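You operate a simulated robot arm through the tools that you are given. There is no shell and no other tool. Be economical: measure what you need, move in short steps, check, and stop when the job is done.

You are at the controls of a simulated robot arm. One attempt, no reset.

JOB
Put the cedar block from the top of the folding table and the small blue peg in the enamel bowl.
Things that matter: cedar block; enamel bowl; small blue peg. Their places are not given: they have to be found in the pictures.

The check looks at the end state, three seconds after you hand in, the way a careful person would. Anything else that was tipped, shoved, dropped, spilled or broken makes it a failure.

ROBOT AND FRAMES
A 6-joint arm with a two-finger parallel gripper, fixed in place. Base frame: the origin is at the foot of the arm, x ahead of it, y to its left, z up; the work surface is at about z = 0. Readings come in m, rad, newtons and seconds.
With the tool pointing down near the work surface it reaches from about 0.14 to 0.58 m from the base axis. Its first joint turns from -1.152 to 1.152 rad. Payload 2.1 kg.
The tool frame sits at the grasp point between the pads (the TCP): z along the fingers, y along the line on which they close. The tips reach 0.03 m beyond it. Largest opening 0.094 m; finger width 0.028, thickness 0.01; the body of the gripper, 0.05 by 0.096 m, starts 0.055 m behind the TCP.
Orientation is told as [roll, pitch, yaw] about the base's x, y, z axes, in that order, counted from this pose: with the fingers straight down and closing along the base's y, the tool's x points along the base's -x, its y along +y and its z along -z.

CONTROLS
- The arm moves only by the tool send_rows. Its argument "steps" is a list of rows, each a list of 6 numbers: the shift along the base's x, y, z in units of 500 mm (1.0 is 500 mm), then the turn, a rotation vector about the base's x, y, z in units of 120 degrees (1.0 is 120 degrees). In form: [[dx, dy, dz, ax, ay, az], ...]. A call has 1 to 8 rows; each row is the pose to reach, as a shift and turn from the pose commanded when the call began. "hand" is the finger opening in mm, from 0 to 94, set as the call begins (left out, the last holds). A call with a number of a shift or a turn outside -1 to 1 is refused whole. Rows are played at 5 a second. More than 0.05 m and 0.15 rad between two rows, or a gripper value outside its range, and nothing of the call is played. Where a pose cannot be reached the arm comes as near as it can. A force on the tool above 40 N (or 10 N above the force at the start of the call, whichever is more), or a blocked arm, ends the call early, and 0.2 s more pass. The fingers move at their own pace (about 0.072 m/s each) and stop on an object; they squeeze with about 40 N. The grip force told is the motor's: it shows also when the fingers shut on nothing. Time passes only in rows, and 0.2 s behind the last, so rows that repeat a pose let the fingers close. The reply holds the time, the measured pose of the TCP, the force on the tool along the base axes, the opening and the grip force, in the units named above and with some noise, and new pictures: "show" is both (left out), scene, wrist or none.
- Cameras (640 x 400 px; columns grow to the right, rows downward): "scene" is fixed at [0.0408, -0.3569, 0.5021]; the picture's right is [0.88, -0.48, 0.00], its down [-0.29, -0.53, -0.80] and it looks along [0.38, 0.70, -0.61] (base axes); focal length 295 px, centre (320, 200). "wrist" rides on the gripper at [-0.037, 0, -0.058] in the tool frame; the picture's right is [0.00, -1.00, 0.00], its down [0.97, 0.00, -0.24] and it looks along [0.24, 0.00, 0.97] (tool axes); focal length 218 px, centre (320, 200).
- point_at(camera, pixels): for up to 12 pixels [column, row] of the newest picture of that camera ("zoom" is the newest enlarged one), the place [x, y, z] in the base frame of the surface seen there, good to about 0.003 m, but the place of the scene camera against the robot may be out by one fixed shift of up to 0.025 m in any direction. The clock stands still meanwhile.
- zoom(camera, box): a new picture of the part [left, top, right, bottom] of that camera's present view, enlarged. The clock stands still meanwhile.
- finish_job(): hands the job in; it is judged then, once.

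Work in short steps. Measure before you move; look again where a grasp or a placing could have gone wrong, and mend it. You have 60 turns and 120 pictures in all, those below and enlarged ones among them. Open the gripper and draw the arm clear of the work before you hand the job in, unless the task says otherwise; then end with one line.

The tools are called after ">>>" as a command line: name --pt "numbers of a row" for each row, then --argument value for the rest, lists and objects as JSON in quotes. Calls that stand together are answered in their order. send_rows: Moves the arm, as the interface text tells. Its arguments: {"type":"object","properties":{"steps":{"type":"array","items":{"type":"array","items":{"type":"number"}}},"hand":{"type":"number"},"show":{"type":"string","enum":["both","scene","wrist","none"]}},"required":["steps"]} The other tools are called the same way: point_at (camera, pixels) gives the place of the surface under pixels of a picture; zoom (camera, box) takes an enlarged picture of a part of a camera's view; finish_job () hands the job in.

At the start:

```text
time_s: 0.0
tcp_pos: [0.3513, 0.1042, 0.2955]
ee_rot: [0.002, -0.002, 0.001]
force: [-0.5, -0.3, 0.3]
opening: 0.0941
grasp_force: 0.1
```

scene: 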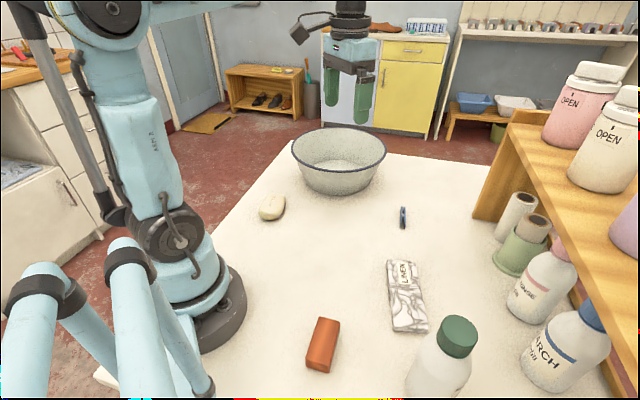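
wrist: 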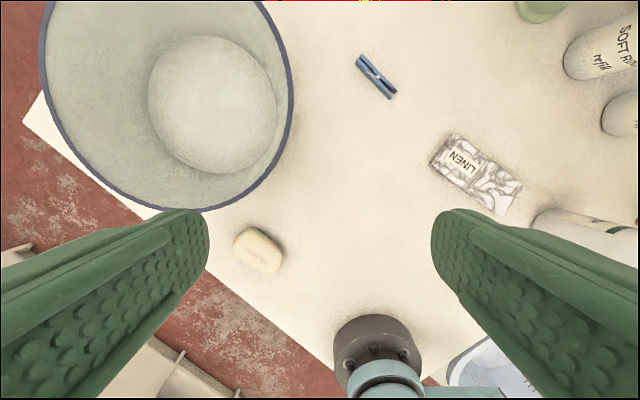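

The scene shows a reddish block at (322,344), a blue peg at (402,217) and the bowl at (338,160). I'll measure these in both views and zoom in on the block.

>>> point_at --camera "scene" --pixels '[[322, 328], [311, 362], [331, 365], [316, 320], [338, 322], [322, 345], [402, 217], [402, 208], [403, 227], [338, 165], [292, 150], [386, 150]]'

>>> point_at --camera "wrist" --pixels '[[376, 76], [362, 60], [391, 94], [212, 105], [45, 60], [292, 90], [180, 209], [258, 250], [475, 175], [330, 120]]'

>>> zoom --camera "scene" --box '[240, 180, 480, 400]'

```text
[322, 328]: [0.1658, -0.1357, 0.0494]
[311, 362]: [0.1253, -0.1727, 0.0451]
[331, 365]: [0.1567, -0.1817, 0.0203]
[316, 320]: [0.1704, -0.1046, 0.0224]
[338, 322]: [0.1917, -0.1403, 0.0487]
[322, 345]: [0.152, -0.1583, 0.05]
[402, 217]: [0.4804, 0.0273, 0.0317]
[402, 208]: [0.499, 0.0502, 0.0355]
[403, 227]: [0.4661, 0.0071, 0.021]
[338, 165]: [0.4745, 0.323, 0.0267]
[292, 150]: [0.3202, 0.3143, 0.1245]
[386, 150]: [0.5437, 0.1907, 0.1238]
```

```text
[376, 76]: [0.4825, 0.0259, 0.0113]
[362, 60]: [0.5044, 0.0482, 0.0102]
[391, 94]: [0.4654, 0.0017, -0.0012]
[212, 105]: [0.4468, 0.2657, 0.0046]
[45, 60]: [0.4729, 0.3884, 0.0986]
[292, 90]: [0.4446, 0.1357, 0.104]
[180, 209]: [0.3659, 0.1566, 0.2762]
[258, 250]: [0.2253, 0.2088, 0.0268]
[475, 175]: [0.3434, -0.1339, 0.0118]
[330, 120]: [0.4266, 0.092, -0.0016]
```

```text
1.82 times, centred on (360, 290) of scene
```

zoom: 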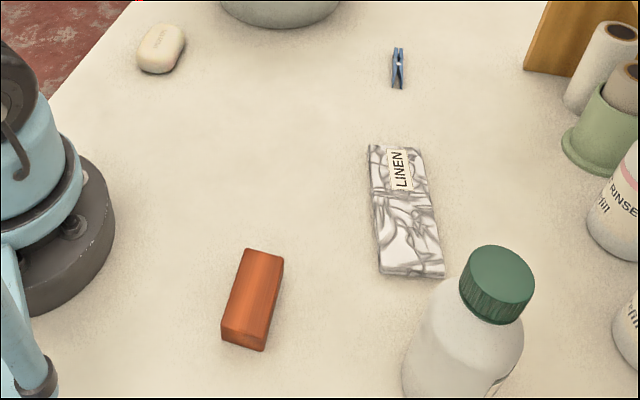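

The cedar block is on the table, its top at about z 0.03 with the scene camera reading about 0.02 too high. The peg is at (0.483,0.026), lying at about 49°. I'll move above the peg and turn the closing line across it.

>>> send_rows --pt "0.044 -0.026 -0.045 0 0 0.068" --pt "0.088 -0.052 -0.09 0 0 0.136" --pt "0.132 -0.078 -0.135 0 0 0.204" --pt "0.176 -0.104 -0.18 0 0 0.272" --pt "0.22 -0.13 -0.23 0 0 0.34" --pt "0.264 -0.156 -0.28 0 0 0.408" --pt "0.264 -0.156 -0.28 0 0 0.408" --hand 60

```text
time_s: 1.6
tcp_pos: [0.4811, 0.0242, 0.1546]
ee_rot: [0.002, -0.002, 0.856]
force: [-0.6, 0.4, -0.1]
opening: 0.06
grasp_force: 0.1
```

scene: 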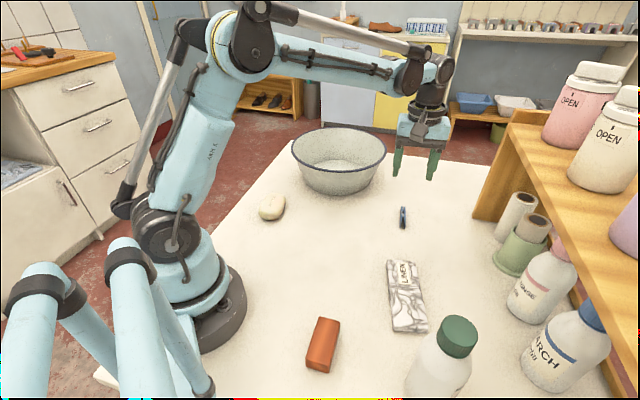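
wrist: 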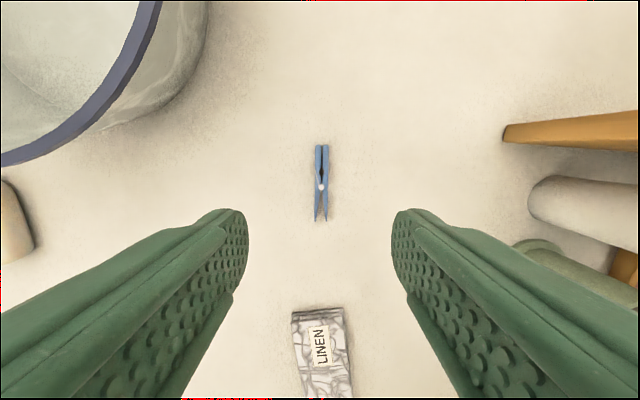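

The peg is now vertical in the wrist view at (321,182), so it is aligned. I'll get its exact place.

>>> point_at --camera "wrist" --pixels '[[318, 148], [325, 165], [321, 187], [318, 217], [300, 180], [345, 180]]'

```text
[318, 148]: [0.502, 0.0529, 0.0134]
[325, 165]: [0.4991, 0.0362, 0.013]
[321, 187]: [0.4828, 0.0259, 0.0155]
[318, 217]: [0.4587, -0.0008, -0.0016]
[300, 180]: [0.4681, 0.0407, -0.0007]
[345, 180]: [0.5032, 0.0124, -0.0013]
```

The peg's centre is at (0.483,0.027) and its top at about 0.014. I'll descend to z≈0.035, so the tips are at about 5 mm, and look from the wrist.

>>> send_rows --pt "0.004 0.005 -0.07 0 0 0" --pt "0.004 0.005 -0.14 0 0 0" --pt "0.004 0.005 -0.2 0 0 0" --pt "0.004 0.005 -0.239 0 0 0" --pt "0.004 0.005 -0.239 0 0 0" --show "wrist"

```text
time_s: 2.8
tcp_pos: [0.4848, 0.0289, 0.035]
ee_rot: [0.002, -0.001, 0.856]
force: [-0.5, -0.2, -1.3]
opening: 0.0601
grasp_force: 0.0
```

wrist: 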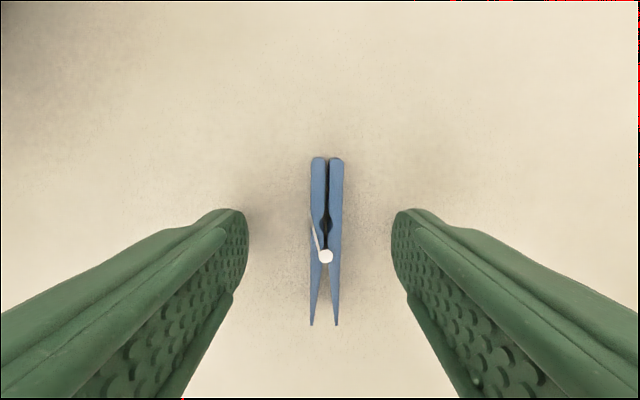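

The peg is centred between the tips. I'll close and let the fingers settle.

>>> send_rows --pt "0 0 0 0 0 0" --pt "0 0 0 0 0 0" --pt "0 0 0 0 0 0" --pt "0 0 0 0 0 0" --hand 0 --show "none"

>>> send_rows --pt "0 0 0.06 0 0 0" --pt "0 0 0.14 0 0 0" --pt "0 0 0.22 0 0 0" --pt "0 0 0.3 0 0 0" --pt "0 0 0.36 0 0 0" --pt "0 0 0.36 0 0 0"

```text
time_s: 3.8
tcp_pos: [0.4847, 0.0295, 0.0367]
ee_rot: [0.001, -0.001, 0.854]
force: [-0.7, -0.4, -0.3]
opening: 0.0094
grasp_force: 39.9
```

```text
time_s: 5.2
tcp_pos: [0.4863, 0.0284, 0.2167]
ee_rot: [0.003, -0.003, 0.856]
force: [-0.3, -0.3, 0.6]
opening: 0.0093
grasp_force: 39.9
```

scene: 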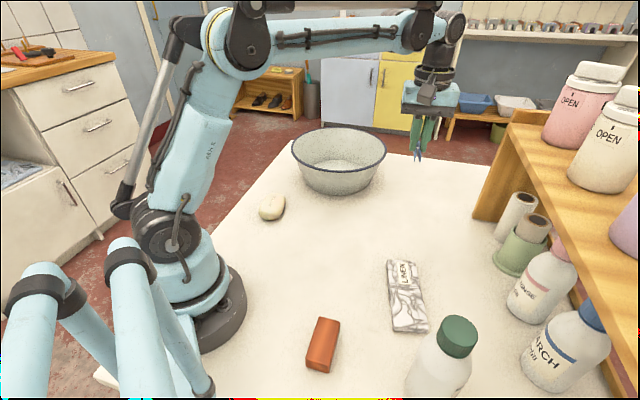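
wrist: 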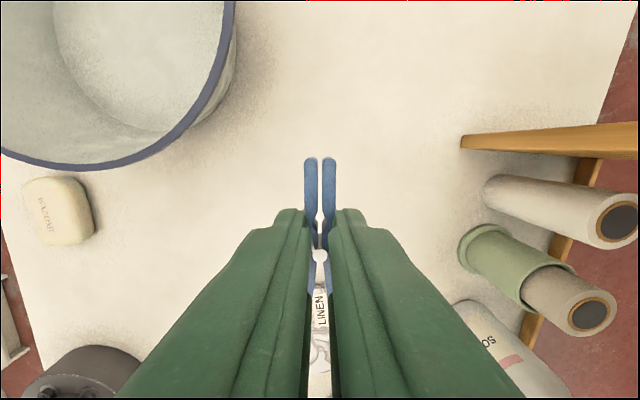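

The peg is held (opening 9 mm). I'll carry it at this height over the bowl's centre, about (0.443,0.258).

>>> send_rows --pt "-0.014 0.076 0 0 0 0" --pt "-0.028 0.152 0 0 0 0" --pt "-0.042 0.228 0 0 0 0" --pt "-0.056 0.304 0 0 0 0" --pt "-0.07 0.38 0 0 0 0" --pt "-0.086 0.46 0 0 0 0" --pt "-0.086 0.46 0 0 0 0"

```text
time_s: 6.8
tcp_pos: [0.4392, 0.2608, 0.219]
ee_rot: [0.001, -0.001, 0.856]
force: [0.6, 0.4, 0.2]
opening: 0.0091
grasp_force: 40.3
```

scene: 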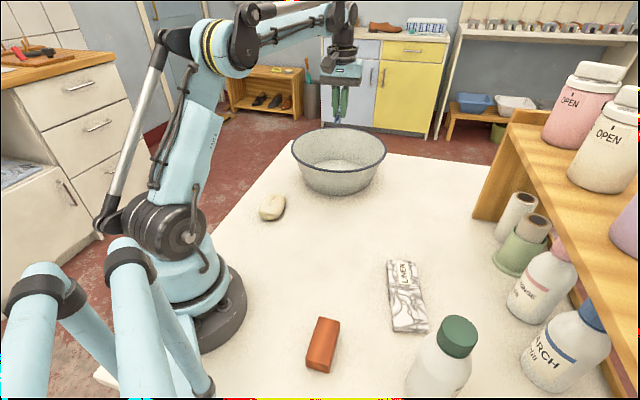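
wrist: 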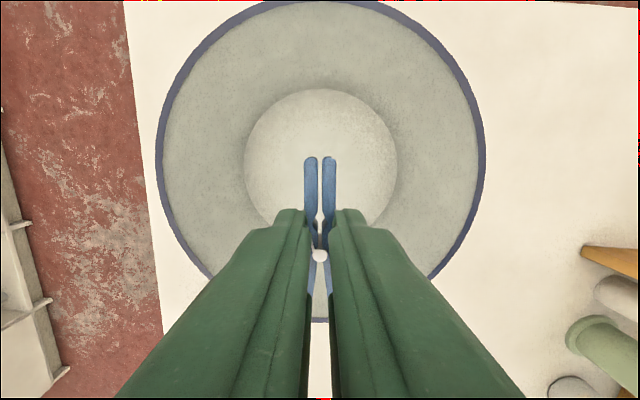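

>>> point_at --camera "wrist" --pixels '[[160, 155], [483, 155], [245, 160], [397, 160], [340, 110], [322, 3], [322, 319], [270, 160]]'

```text
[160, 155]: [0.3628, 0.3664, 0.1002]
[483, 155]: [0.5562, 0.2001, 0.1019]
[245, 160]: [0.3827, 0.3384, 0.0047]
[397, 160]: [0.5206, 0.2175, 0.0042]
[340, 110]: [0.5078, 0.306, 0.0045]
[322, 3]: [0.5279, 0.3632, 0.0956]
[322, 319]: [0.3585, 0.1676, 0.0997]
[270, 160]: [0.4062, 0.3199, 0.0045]
```

The bowl's centre is about (0.448,0.27), its floor at z≈0.0045 with a flat radius of about 0.09. I'll lower the peg slightly off centre, at (0.47,0.25), to leave room for the block.

>>> send_rows --pt "0.06 -0.02 -0.06 0 0 0" --pt "0.06 -0.02 -0.14 0 0 0" --pt "0.06 -0.02 -0.22 0 0 0" --pt "0.06 -0.02 -0.29 0 0 0" --pt "0.06 -0.02 -0.33 0 0 0" --pt "0.06 -0.02 -0.346 0 0 0" --pt "0.06 -0.02 -0.346 0 0 0"

```text
time_s: 8.4
tcp_pos: [0.4725, 0.2489, 0.0402]
ee_rot: [0.002, -0.002, 0.857]
force: [-1.1, -0.9, 1.8]
opening: 0.0092
grasp_force: 40.0
```

scene: 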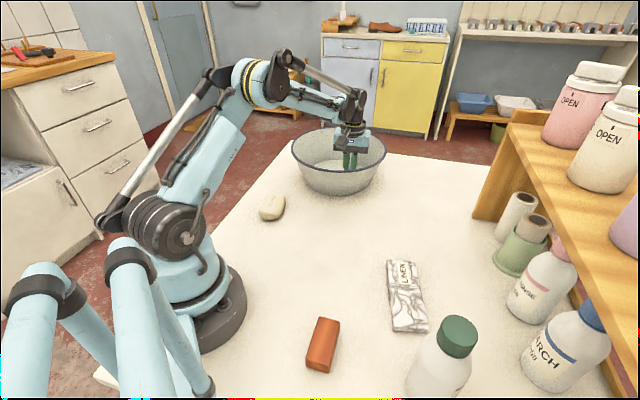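
wrist: 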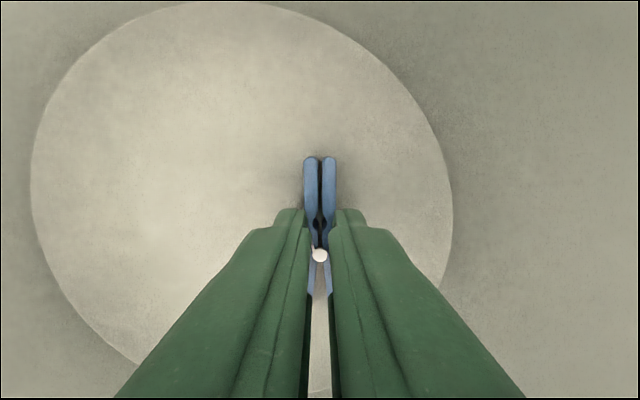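

The peg is at the bowl floor with only light force. I'll open a little, then lift straight up.

>>> send_rows --pt "0 0 0 0 0 0" --pt "0 0 0 0 0 0" --pt "0 0 0.04 0 0 0" --pt "0 0 0.1 0 0 0" --pt "0 0 0.18 0 0 0" --pt "0 0 0.26 0 0 0" --pt "0 0 0.34 0 0 0" --pt "0 0 0.42 0 0 0" --hand 30

```text
time_s: 10.2
tcp_pos: [0.4711, 0.2483, 0.2507]
ee_rot: [0.002, -0.002, 0.855]
force: [-0.5, 0.0, 0.5]
opening: 0.0299
grasp_force: 0.1
```

scene: 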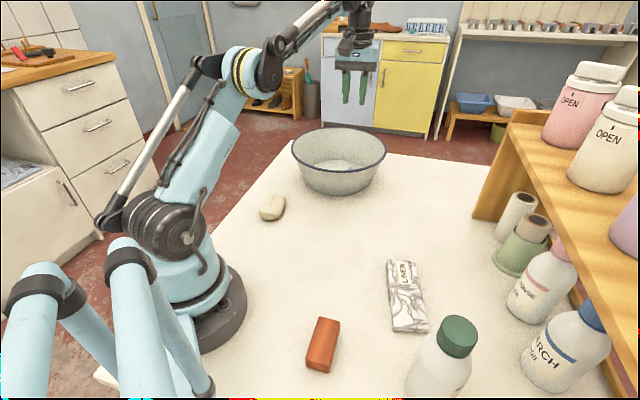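
wrist: 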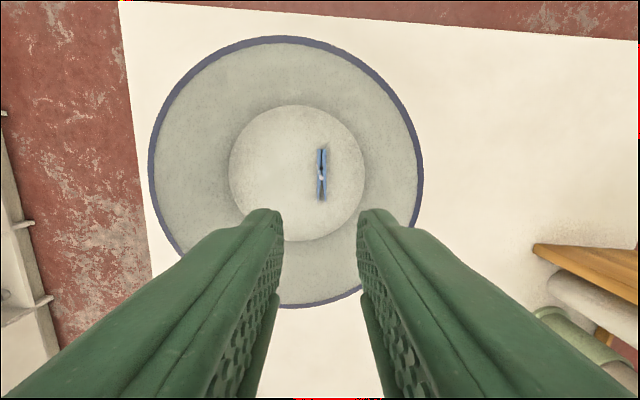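

The peg lies in the bowl at (321,172). I'll travel at this height toward the cedar block, keeping the yaw.

>>> send_rows --pt "-0.047 -0.06 0 0 0 0" --pt "-0.094 -0.12 0 0 0 0" --pt "-0.141 -0.18 0 0 0 0" --pt "-0.188 -0.24 0 0 0 0" --pt "-0.235 -0.3 0 0 0 0" --pt "-0.282 -0.36 0 0 0 0" --pt "-0.329 -0.42 0 0 0 0" --pt "-0.376 -0.48 0 0 0 0" --hand 80

```text
time_s: 12.0
tcp_pos: [0.2851, 0.0071, 0.251]
ee_rot: [0.002, -0.002, 0.855]
force: [-0.5, 0.2, -0.5]
opening: 0.0804
grasp_force: 0.0
```

scene: 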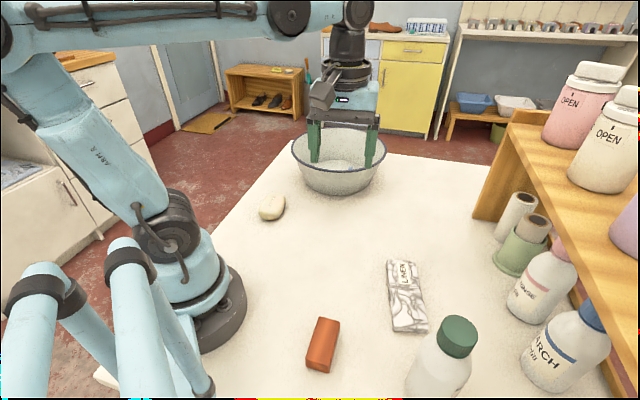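
wrist: 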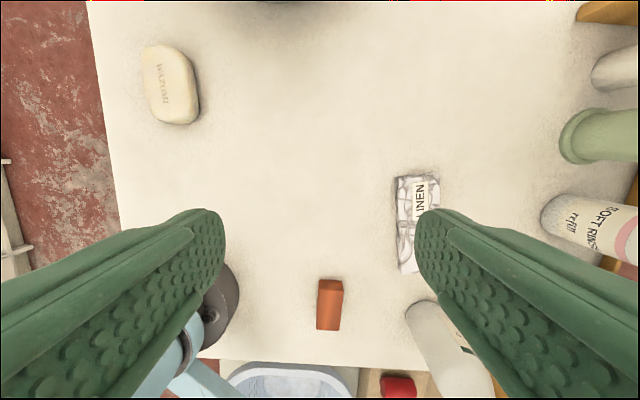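

The block is at (329,303) in the wrist view, nearly aligned with the fingers, and a bottle stands at (445,340). I'll measure both.

>>> point_at --camera "wrist" --pixels '[[320, 283], [342, 283], [318, 328], [338, 328], [329, 305], [412, 310], [425, 345], [435, 320], [360, 305], [208, 310]]'

>>> zoom --camera "wrist" --box '[240, 240, 480, 390]'

```text
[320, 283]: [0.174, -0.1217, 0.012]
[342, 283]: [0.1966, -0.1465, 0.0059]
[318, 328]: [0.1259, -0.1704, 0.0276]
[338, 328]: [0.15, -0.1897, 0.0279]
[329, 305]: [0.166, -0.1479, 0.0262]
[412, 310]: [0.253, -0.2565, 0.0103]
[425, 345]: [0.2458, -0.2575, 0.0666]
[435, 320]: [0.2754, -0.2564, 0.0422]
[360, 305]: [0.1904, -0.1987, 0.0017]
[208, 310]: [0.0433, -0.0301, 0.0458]
```

```text
2.67 times, centred on (360, 315) of wrist
```

zoom: 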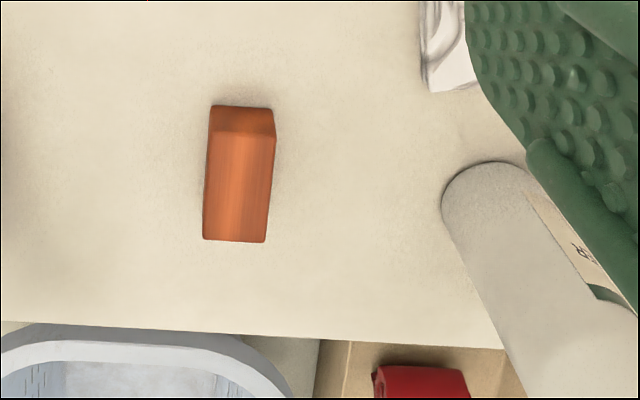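

The block's centre is about (0.161,-0.157), its top at 0.028, its long axis at about 45°, and it measures roughly 33 x 66 mm. I'll go above it with a -3° turn and an opening of 60.

>>> send_rows --pt "-0.041 -0.055 0 0 0 -0.005" --pt "-0.082 -0.11 0 0 0 -0.01" --pt "-0.123 -0.164 -0.04 0 0 -0.015" --pt "-0.164 -0.219 -0.08 0 0 -0.02" --pt "-0.205 -0.273 -0.13 0 0 -0.025" --pt "-0.246 -0.328 -0.18 0 0 -0.025" --pt "-0.246 -0.328 -0.2 0 0 -0.025" --pt "-0.246 -0.328 -0.2 0 0 -0.025" --hand 60

```text
time_s: 13.8
tcp_pos: [0.1634, -0.1539, 0.1512]
ee_rot: [0.002, -0.002, 0.802]
force: [-0.8, -0.3, -0.1]
opening: 0.0599
grasp_force: 0.1
```

scene: 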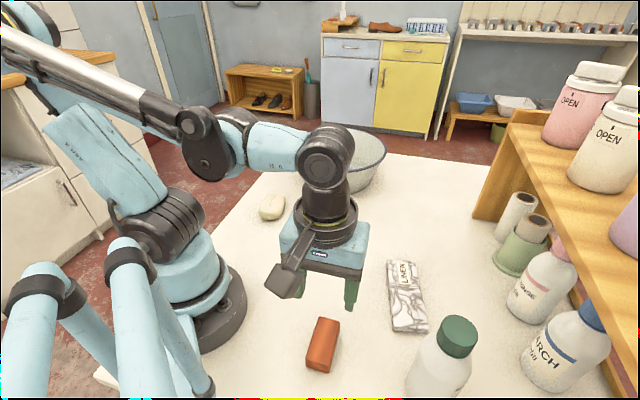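
wrist: 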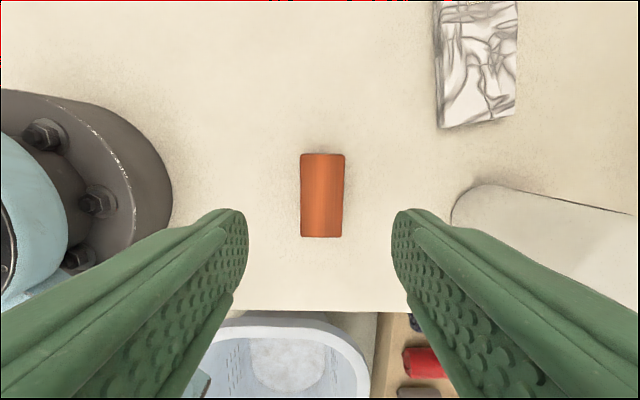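

The block looks aligned and centred at (322,195). I'll check its exact centre and the clearance to the pedestal and bottle.

>>> point_at --camera "wrist" --pixels '[[302, 156], [343, 156], [302, 235], [342, 235], [322, 195], [170, 195], [150, 150], [65, 200], [455, 210], [480, 190]]'

```text
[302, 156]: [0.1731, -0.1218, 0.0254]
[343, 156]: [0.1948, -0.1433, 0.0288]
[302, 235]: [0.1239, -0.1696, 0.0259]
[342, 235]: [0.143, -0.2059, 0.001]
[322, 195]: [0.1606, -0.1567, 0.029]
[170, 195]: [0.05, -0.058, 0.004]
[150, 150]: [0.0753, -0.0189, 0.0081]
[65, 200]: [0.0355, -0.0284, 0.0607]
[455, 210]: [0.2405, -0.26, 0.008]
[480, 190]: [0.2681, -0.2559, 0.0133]
```

The centre is (0.1605,-0.157), with good clearance on both sides. I'll descend to z≈0.038.

>>> send_rows --pt "-0.006 -0.006 -0.06 0 0 0" --pt "-0.006 -0.006 -0.12 0 0 0" --pt "-0.006 -0.006 -0.18 0 0 0" --pt "-0.006 -0.006 -0.226 0 0 0" --pt "-0.006 -0.006 -0.226 0 0 0"

```text
time_s: 15.0
tcp_pos: [0.1569, -0.1572, 0.0385]
ee_rot: [0.003, -0.003, 0.804]
force: [-0.9, 1.0, -0.9]
opening: 0.06
grasp_force: 0.1
```

scene: 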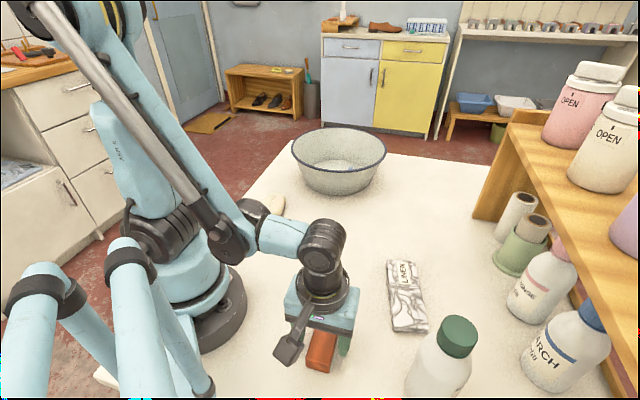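
wrist: 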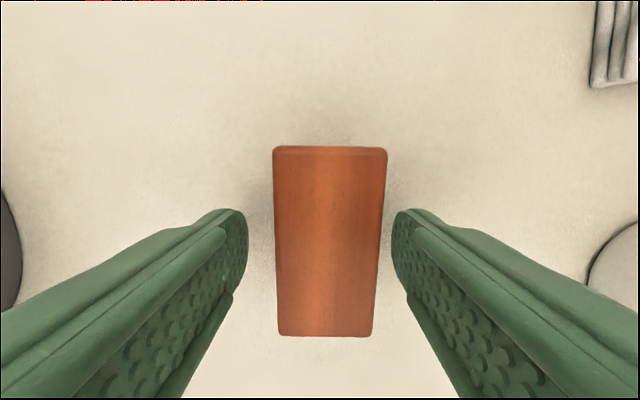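

The block sits between the pads. I'll close, then lift.

>>> send_rows --pt "0 0 0 0 0 0" --pt "0 0 0 0 0 0" --pt "0 0 0 0 0 0" --pt "0 0 0 0 0 0" --hand 0 --show "none"

>>> send_rows --pt "0 0 0.05 0 0 0" --pt "0 0 0.13 0 0 0" --pt "0 0 0.21 0 0 0" --pt "0 0 0.29 0 0 0" --pt "0 0 0.37 0 0 0" --pt "0 0 0.41 0 0 0" --pt "0 0 0.41 0 0 0"

```text
time_s: 16.0
tcp_pos: [0.1576, -0.1579, 0.0398]
ee_rot: [0.003, -0.001, 0.803]
force: [0.3, 0.1, 0.0]
opening: 0.0365
grasp_force: 39.9
```

```text
time_s: 17.6
tcp_pos: [0.1606, -0.157, 0.2454]
ee_rot: [0.003, -0.002, 0.803]
force: [0.0, -0.4, 0.0]
opening: 0.0368
grasp_force: 40.1
```

scene: 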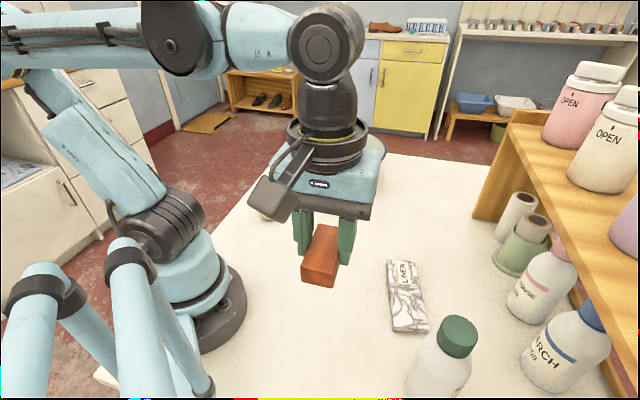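
wrist: 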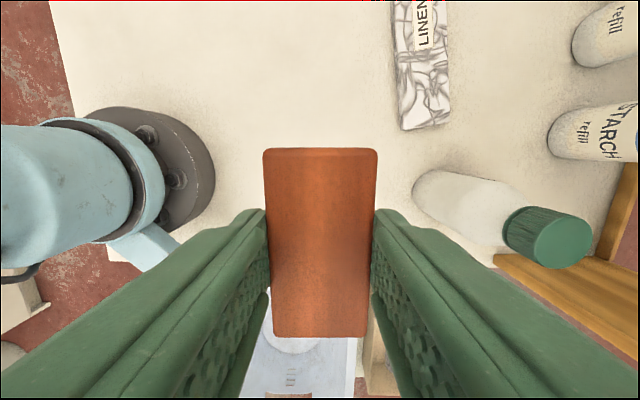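

The block is held (opening 37 mm). I'll carry it toward the bowl at z≈0.245, doing the first half of the path.

>>> send_rows --pt "0.0386 0.063 0 0 0 0" --pt "0.0771 0.126 0 0 0 0" --pt "0.1157 0.189 0 0 0 0" --pt "0.1543 0.252 0 0 0 0" --pt "0.1929 0.315 0 0 0 0" --pt "0.2314 0.378 0 0 0 0" --pt "0.27 0.441 0 0 0 0" --show "none"

>>> send_rows --pt "0.0386 0.063 0 0 0 0" --pt "0.0771 0.126 0 0 0 0" --pt "0.1157 0.189 0 0 0 0" --pt "0.1543 0.252 0 0 0 0" --pt "0.1929 0.315 0 0 0 0" --pt "0.2314 0.378 0 0 0 0" --pt "0.27 0.441 0 0 0 0" --pt "0.27 0.441 0 0 0 0"

```text
time_s: 19.2
tcp_pos: [0.2941, 0.0661, 0.2439]
ee_rot: [0.0, -0.002, 0.804]
force: [0.7, -0.9, 0.0]
opening: 0.0368
grasp_force: 40.1
```

```text
time_s: 21.0
tcp_pos: [0.4276, 0.285, 0.2451]
ee_rot: [0.003, -0.003, 0.803]
force: [0.7, -0.3, -0.3]
opening: 0.0366
grasp_force: 40.3
```

scene: 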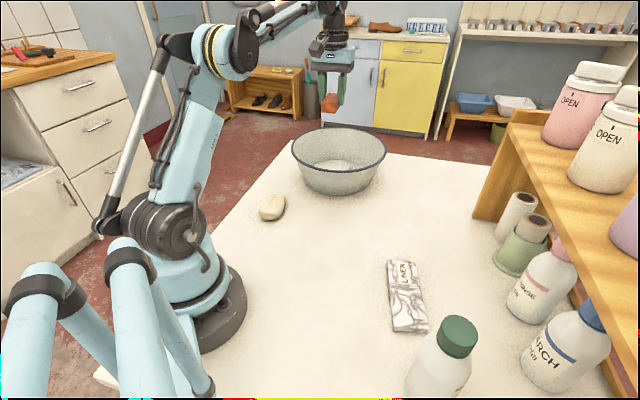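
wrist: 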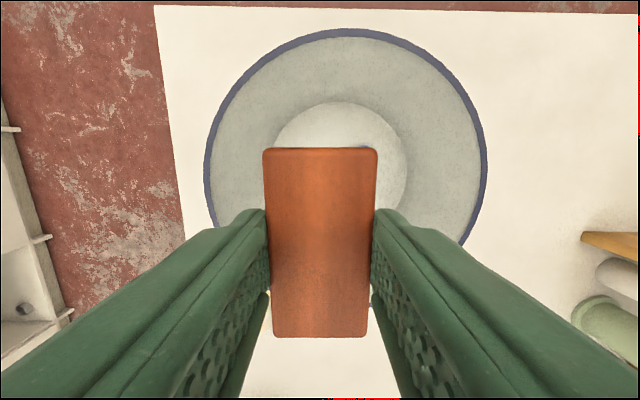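

The block is over the bowl. I'll check the rim and floor places before lowering.

>>> point_at --camera "wrist" --pixels '[[208, 165], [484, 165], [350, 33], [274, 145], [405, 165], [350, 105], [460, 238]]'

```text
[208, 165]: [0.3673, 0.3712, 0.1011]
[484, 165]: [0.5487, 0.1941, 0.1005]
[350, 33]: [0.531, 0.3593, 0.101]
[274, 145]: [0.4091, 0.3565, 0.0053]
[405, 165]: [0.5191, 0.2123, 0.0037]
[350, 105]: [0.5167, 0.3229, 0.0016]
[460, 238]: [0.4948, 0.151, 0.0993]
```

The bowl's centre is about (0.443,0.266) with a radius of 0.128, so the block at (0.428,0.285) fits beside the peg. I'll lower it to the floor (TCP ≈0.045).

>>> send_rows --pt "0 0 -0.08 0 0 0" --pt "0 0 -0.16 0 0 0" --pt "0 0 -0.24 0 0 0" --pt "0 0 -0.31 0 0 0" --pt "0 0 -0.36 0 0 0" --pt "0 0 -0.385 0 0 0" --pt "0 0 -0.4 0 0 0" --pt "0 0 -0.4 0 0 0"

```text
time_s: 22.8
tcp_pos: [0.4278, 0.2824, 0.0441]
ee_rot: [0.002, -0.001, 0.803]
force: [-0.1, -1.5, 5.6]
opening: 0.0369
grasp_force: 40.5
```

scene: 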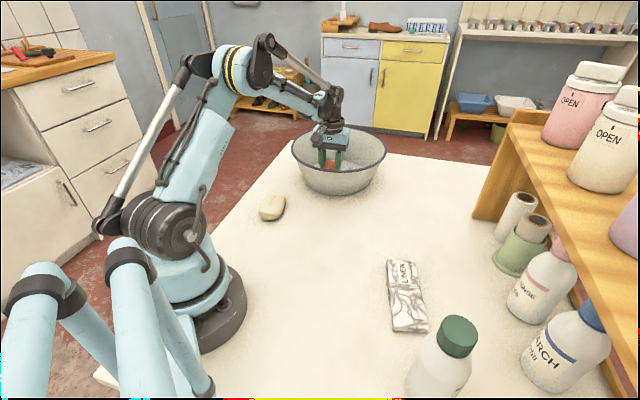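
wrist: 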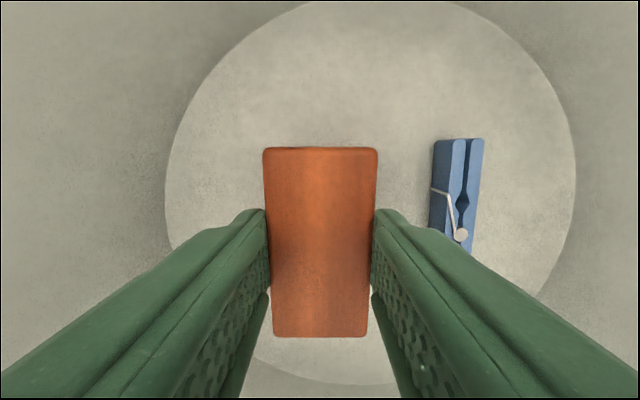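

The block rests on the floor (5.6 N) beside the peg. I'll open to 50 mm and lift out.

>>> send_rows --pt "0 0 0 0 0 0" --pt "0 0 0 0 0 0" --pt "0 0 0.04 0 0 0" --pt "0 0 0.1 0 0 0" --pt "0 0 0.18 0 0 0" --pt "0 0 0.26 0 0 0" --pt "0 0 0.34 0 0 0" --pt "0 0 0.42 0 0 0" --hand 50

>>> send_rows --pt "-0.03 -0.06 0.02 0 0 0" --pt "-0.06 -0.13 0.04 0 0 0" --pt "-0.09 -0.2 0.06 0 0 0" --pt "-0.12 -0.27 0.08 0 0 0" --pt "-0.15 -0.34 0.08 0 0 0" --pt "-0.15 -0.34 0.08 0 0 0"

```text
time_s: 24.6
tcp_pos: [0.4286, 0.2865, 0.2538]
ee_rot: [0.003, -0.002, 0.801]
force: [-0.5, 0.3, 0.2]
opening: 0.0498
grasp_force: 0.1
```

scene: 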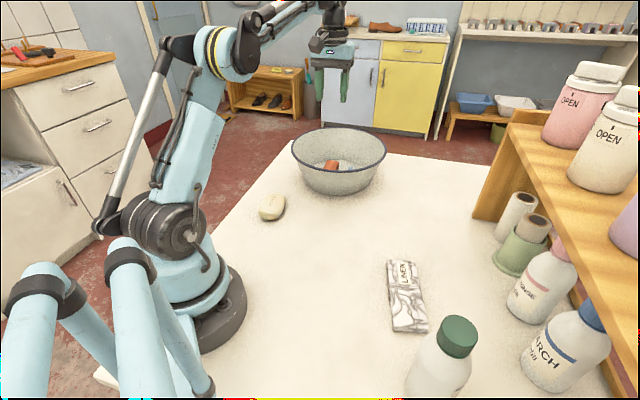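
wrist: 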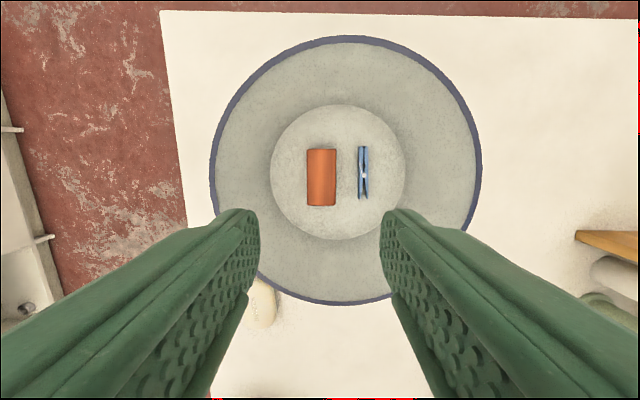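

```text
time_s: 26.0
tcp_pos: [0.3526, 0.1088, 0.2939]
ee_rot: [0.001, 0.0, 0.804]
force: [0.4, 0.6, 0.2]
opening: 0.0499
grasp_force: 0.1
```

scene: 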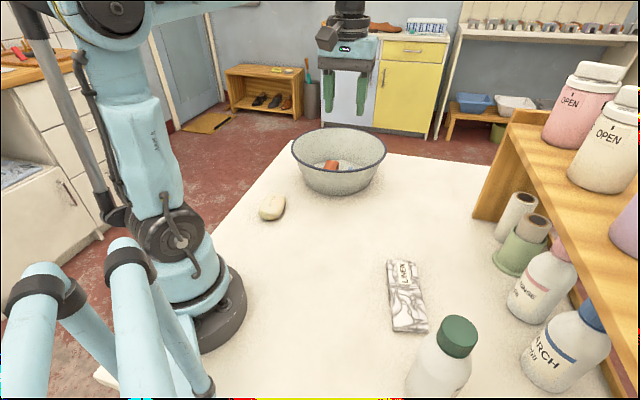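
wrist: 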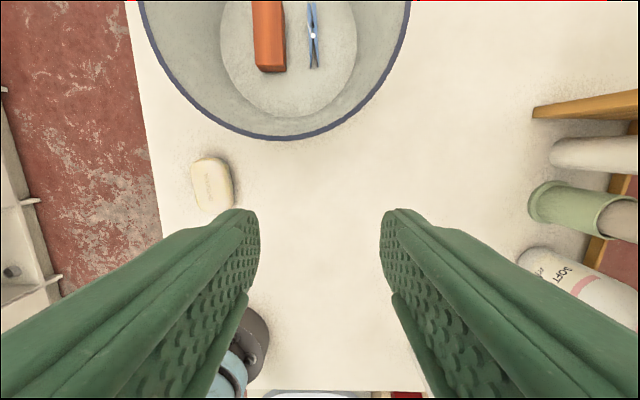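

Block and peg both lie in the bowl, nothing else was disturbed, and the arm is clear with the gripper open. I'm handing in.

>>> finish_job

```text
The job is handed in.
```

The cedar block and the small blue peg are both in the enamel bowl, lying side by side on its floor; nothing else was moved, and I've handed the job in.
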